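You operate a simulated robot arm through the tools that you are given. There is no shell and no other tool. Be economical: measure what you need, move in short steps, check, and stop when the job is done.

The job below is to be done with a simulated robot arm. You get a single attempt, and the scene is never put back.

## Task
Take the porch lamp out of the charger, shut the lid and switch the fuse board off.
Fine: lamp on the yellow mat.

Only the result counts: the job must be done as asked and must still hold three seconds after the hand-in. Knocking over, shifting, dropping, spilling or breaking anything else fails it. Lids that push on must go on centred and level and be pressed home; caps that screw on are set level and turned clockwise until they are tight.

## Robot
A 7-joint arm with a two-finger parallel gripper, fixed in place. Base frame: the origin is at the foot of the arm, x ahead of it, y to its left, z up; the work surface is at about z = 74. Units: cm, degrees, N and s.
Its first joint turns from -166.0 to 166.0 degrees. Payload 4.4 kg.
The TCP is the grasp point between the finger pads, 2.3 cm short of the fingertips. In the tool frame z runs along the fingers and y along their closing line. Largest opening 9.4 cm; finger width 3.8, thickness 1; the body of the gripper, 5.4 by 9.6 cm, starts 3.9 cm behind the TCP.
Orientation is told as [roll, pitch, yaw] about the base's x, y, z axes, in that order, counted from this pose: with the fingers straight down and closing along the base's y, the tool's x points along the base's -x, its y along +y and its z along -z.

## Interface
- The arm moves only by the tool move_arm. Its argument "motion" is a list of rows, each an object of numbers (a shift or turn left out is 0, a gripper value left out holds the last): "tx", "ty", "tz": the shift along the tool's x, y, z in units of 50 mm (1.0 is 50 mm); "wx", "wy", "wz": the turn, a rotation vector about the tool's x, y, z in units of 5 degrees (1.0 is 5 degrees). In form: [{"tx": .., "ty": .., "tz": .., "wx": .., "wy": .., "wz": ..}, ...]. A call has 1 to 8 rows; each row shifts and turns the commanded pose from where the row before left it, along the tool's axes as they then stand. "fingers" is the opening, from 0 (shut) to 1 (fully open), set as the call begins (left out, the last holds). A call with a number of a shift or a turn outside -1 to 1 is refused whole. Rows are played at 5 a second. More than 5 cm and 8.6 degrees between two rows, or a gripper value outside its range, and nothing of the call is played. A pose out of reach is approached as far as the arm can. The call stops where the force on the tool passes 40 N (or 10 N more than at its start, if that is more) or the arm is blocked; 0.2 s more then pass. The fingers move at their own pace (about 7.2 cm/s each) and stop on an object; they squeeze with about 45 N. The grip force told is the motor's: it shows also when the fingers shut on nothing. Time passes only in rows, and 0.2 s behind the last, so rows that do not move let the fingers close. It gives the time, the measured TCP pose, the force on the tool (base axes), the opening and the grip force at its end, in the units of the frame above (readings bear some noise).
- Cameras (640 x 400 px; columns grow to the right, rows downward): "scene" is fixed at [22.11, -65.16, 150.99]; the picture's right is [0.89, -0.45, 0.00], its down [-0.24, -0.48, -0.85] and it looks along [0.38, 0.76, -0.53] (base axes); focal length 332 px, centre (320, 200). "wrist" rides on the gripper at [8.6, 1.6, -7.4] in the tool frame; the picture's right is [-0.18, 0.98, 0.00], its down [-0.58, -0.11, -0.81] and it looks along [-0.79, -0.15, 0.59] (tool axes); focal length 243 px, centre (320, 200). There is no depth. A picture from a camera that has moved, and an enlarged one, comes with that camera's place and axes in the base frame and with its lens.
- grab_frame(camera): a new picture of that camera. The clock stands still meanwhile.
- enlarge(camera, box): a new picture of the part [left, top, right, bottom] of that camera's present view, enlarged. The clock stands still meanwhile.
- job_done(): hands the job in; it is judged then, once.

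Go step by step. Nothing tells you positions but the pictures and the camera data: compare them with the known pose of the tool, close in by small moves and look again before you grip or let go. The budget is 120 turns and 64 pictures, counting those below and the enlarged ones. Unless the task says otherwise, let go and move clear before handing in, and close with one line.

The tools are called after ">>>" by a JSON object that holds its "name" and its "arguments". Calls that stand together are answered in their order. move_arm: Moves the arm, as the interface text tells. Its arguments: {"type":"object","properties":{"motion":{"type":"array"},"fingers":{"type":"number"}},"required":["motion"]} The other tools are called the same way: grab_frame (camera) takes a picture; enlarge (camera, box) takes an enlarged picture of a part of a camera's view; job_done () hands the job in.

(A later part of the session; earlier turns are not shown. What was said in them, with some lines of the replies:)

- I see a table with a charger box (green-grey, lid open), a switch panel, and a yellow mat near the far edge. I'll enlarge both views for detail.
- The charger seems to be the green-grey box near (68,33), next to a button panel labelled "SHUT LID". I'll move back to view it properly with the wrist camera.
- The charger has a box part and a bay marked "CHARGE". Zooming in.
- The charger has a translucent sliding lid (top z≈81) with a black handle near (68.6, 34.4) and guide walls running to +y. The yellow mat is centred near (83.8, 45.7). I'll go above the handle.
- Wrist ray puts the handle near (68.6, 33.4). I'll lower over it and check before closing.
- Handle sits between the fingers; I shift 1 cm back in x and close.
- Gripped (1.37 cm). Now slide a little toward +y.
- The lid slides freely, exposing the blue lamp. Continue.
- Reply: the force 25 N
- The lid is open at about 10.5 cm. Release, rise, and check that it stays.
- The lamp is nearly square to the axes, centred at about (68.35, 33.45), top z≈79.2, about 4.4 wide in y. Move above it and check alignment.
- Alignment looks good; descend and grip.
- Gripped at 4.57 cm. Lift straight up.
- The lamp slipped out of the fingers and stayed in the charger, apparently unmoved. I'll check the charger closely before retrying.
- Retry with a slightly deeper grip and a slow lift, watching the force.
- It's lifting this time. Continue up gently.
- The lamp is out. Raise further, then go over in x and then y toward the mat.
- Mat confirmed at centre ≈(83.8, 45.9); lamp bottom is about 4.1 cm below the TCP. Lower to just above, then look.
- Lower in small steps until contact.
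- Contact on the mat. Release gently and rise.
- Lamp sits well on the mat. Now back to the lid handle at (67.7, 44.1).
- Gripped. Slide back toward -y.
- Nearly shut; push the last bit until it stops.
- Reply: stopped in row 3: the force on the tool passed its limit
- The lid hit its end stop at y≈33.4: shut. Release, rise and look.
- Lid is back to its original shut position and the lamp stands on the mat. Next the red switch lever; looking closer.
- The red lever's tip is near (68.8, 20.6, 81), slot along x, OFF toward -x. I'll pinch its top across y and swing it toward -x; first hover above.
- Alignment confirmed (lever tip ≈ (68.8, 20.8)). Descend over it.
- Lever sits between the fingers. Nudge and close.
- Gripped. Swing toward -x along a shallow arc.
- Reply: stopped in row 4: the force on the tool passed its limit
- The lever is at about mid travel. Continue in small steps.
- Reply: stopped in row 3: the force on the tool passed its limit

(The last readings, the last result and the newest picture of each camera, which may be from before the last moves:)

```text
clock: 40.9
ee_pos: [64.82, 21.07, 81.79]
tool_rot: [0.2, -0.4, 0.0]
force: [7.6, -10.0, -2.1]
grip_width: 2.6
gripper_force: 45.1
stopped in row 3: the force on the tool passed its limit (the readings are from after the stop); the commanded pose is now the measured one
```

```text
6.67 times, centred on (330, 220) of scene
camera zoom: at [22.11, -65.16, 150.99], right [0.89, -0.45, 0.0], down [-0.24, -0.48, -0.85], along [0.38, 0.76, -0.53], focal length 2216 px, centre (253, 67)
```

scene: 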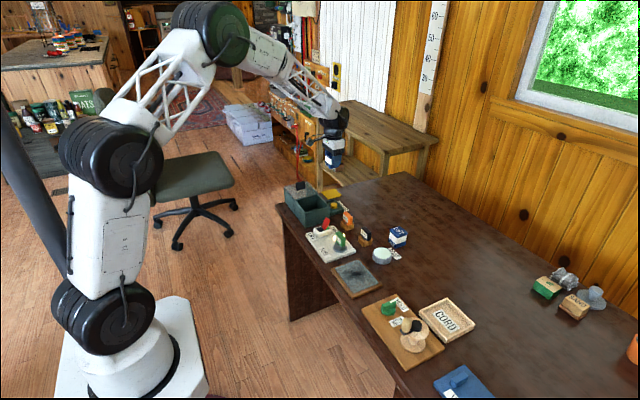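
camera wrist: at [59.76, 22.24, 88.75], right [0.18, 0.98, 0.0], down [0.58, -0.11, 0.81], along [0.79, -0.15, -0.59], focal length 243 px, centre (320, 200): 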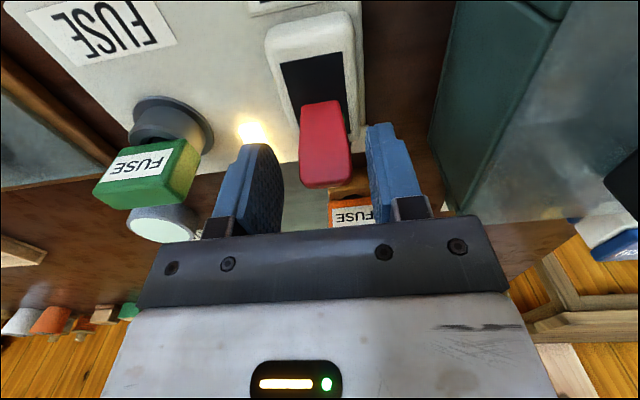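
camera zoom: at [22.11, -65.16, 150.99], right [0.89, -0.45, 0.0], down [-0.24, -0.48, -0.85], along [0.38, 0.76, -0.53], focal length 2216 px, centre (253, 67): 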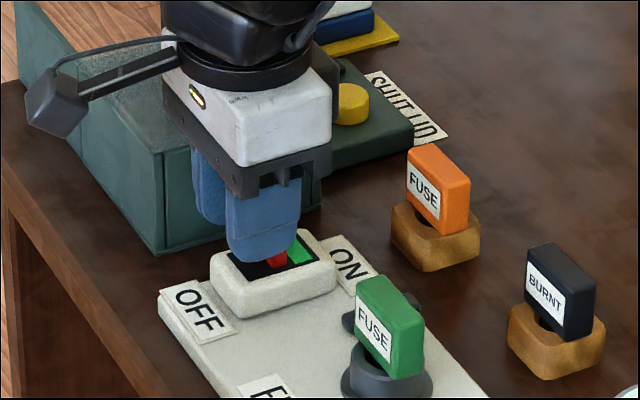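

The glow went out. Push the remaining travel a bit more.

>>> {"name": "move_arm", "arguments": {"motion": [{"tx": 0.08, "tz": 0.03}, {"tx": 0.08, "tz": 0.04}, {"tx": 0.08, "tz": 0.05}]}}

>>> {"name": "move_arm", "arguments": {"motion": [{}, {}, {"tz": -0.4}, {"tz": -0.8}, {"tz": -0.8}], "fingers": 0.5}}

>>> {"name": "enlarge", "arguments": {"camera": "scene", "box": [280, 180, 370, 260]}}

```text
clock: 41.6
ee_pos: [64.13, 20.99, 81.62]
tool_rot: [0.2, -0.7, 0.0]
force: [0.9, -11.5, 0.6]
grip_width: 2.57
gripper_force: 45.0
stopped in row 3: the force on the tool passed its limit (the readings are from after the stop); the commanded pose is now the measured one
```

```text
clock: 42.8
ee_pos: [64.07, 21.1, 91.51]
tool_rot: [0.1, -0.6, 0.0]
force: [-0.6, -0.1, 0.2]
grip_width: 4.71
gripper_force: 0.1
```

```text
5.00 times, centred on (325, 220) of scene
camera zoom: at [22.11, -65.16, 150.99], right [0.89, -0.45, 0.0], down [-0.24, -0.48, -0.85], along [0.38, 0.76, -0.53], focal length 1662 px, centre (295, 100)
```

zoom: 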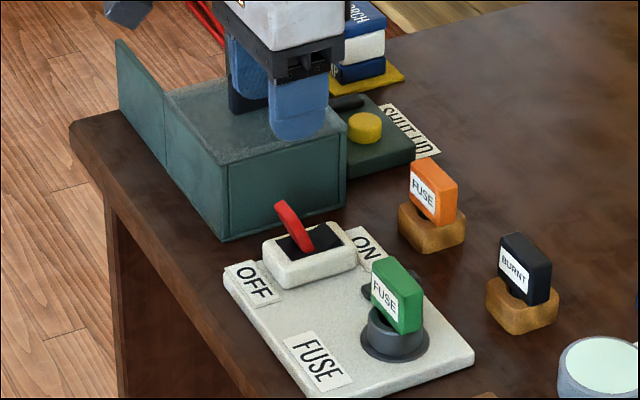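

The switch now leans to OFF with the light out. Move clear and compare with the starting picture.

>>> {"name": "move_arm", "arguments": {"motion": [{"tz": -0.8}, {"tz": -0.8}, {"tx": 0.8, "tz": -0.4}, {"tx": 0.8}]}}

>>> {"name": "enlarge", "arguments": {"camera": "scene", "box": [270, 170, 430, 270]}}

>>> {"name": "enlarge", "arguments": {"camera": "scene", "box": [300, 205, 360, 270]}}

```text
clock: 43.8
ee_pos: [55.84, 20.99, 101.5]
tool_rot: [0.2, -0.6, 0.0]
force: [-0.1, -0.7, -0.3]
grip_width: 4.73
gripper_force: 0.1
```

```text
4.00 times, centred on (350, 220) of scene
camera zoom: at [22.11, -65.16, 150.99], right [0.89, -0.45, 0.0], down [-0.24, -0.48, -0.85], along [0.38, 0.76, -0.53], focal length 1330 px, centre (200, 120)
```

zoom: 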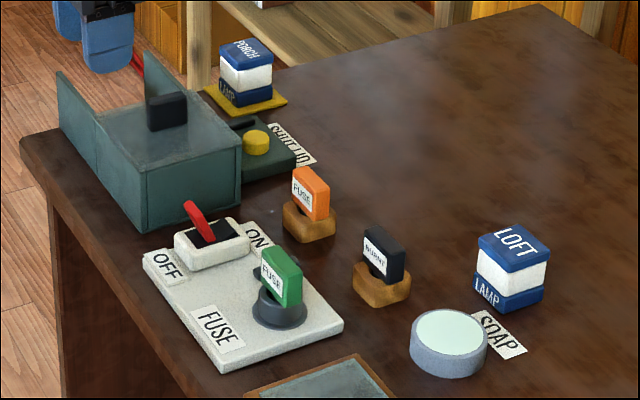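

```text
6.15 times, centred on (330, 238) of scene
camera zoom: at [22.11, -65.16, 150.99], right [0.89, -0.45, 0.0], down [-0.24, -0.48, -0.85], along [0.38, 0.76, -0.53], focal length 2045 px, centre (258, -31)
```

zoom: 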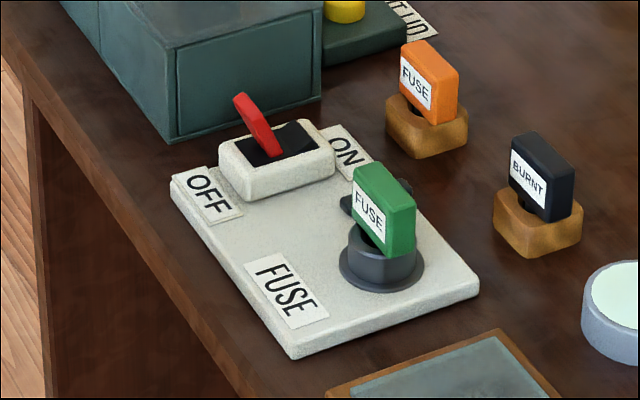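

The lamp is on the mat, the lid is shut, the lever is at OFF with its light out, and everything else is where it was. Handing in.

>>> {"name": "job_done", "arguments": {}}

```text
The job is handed in.
```

I put the porch lamp on the yellow mat, slid the charger lid shut and switched the fuse board off; the job is handed in.
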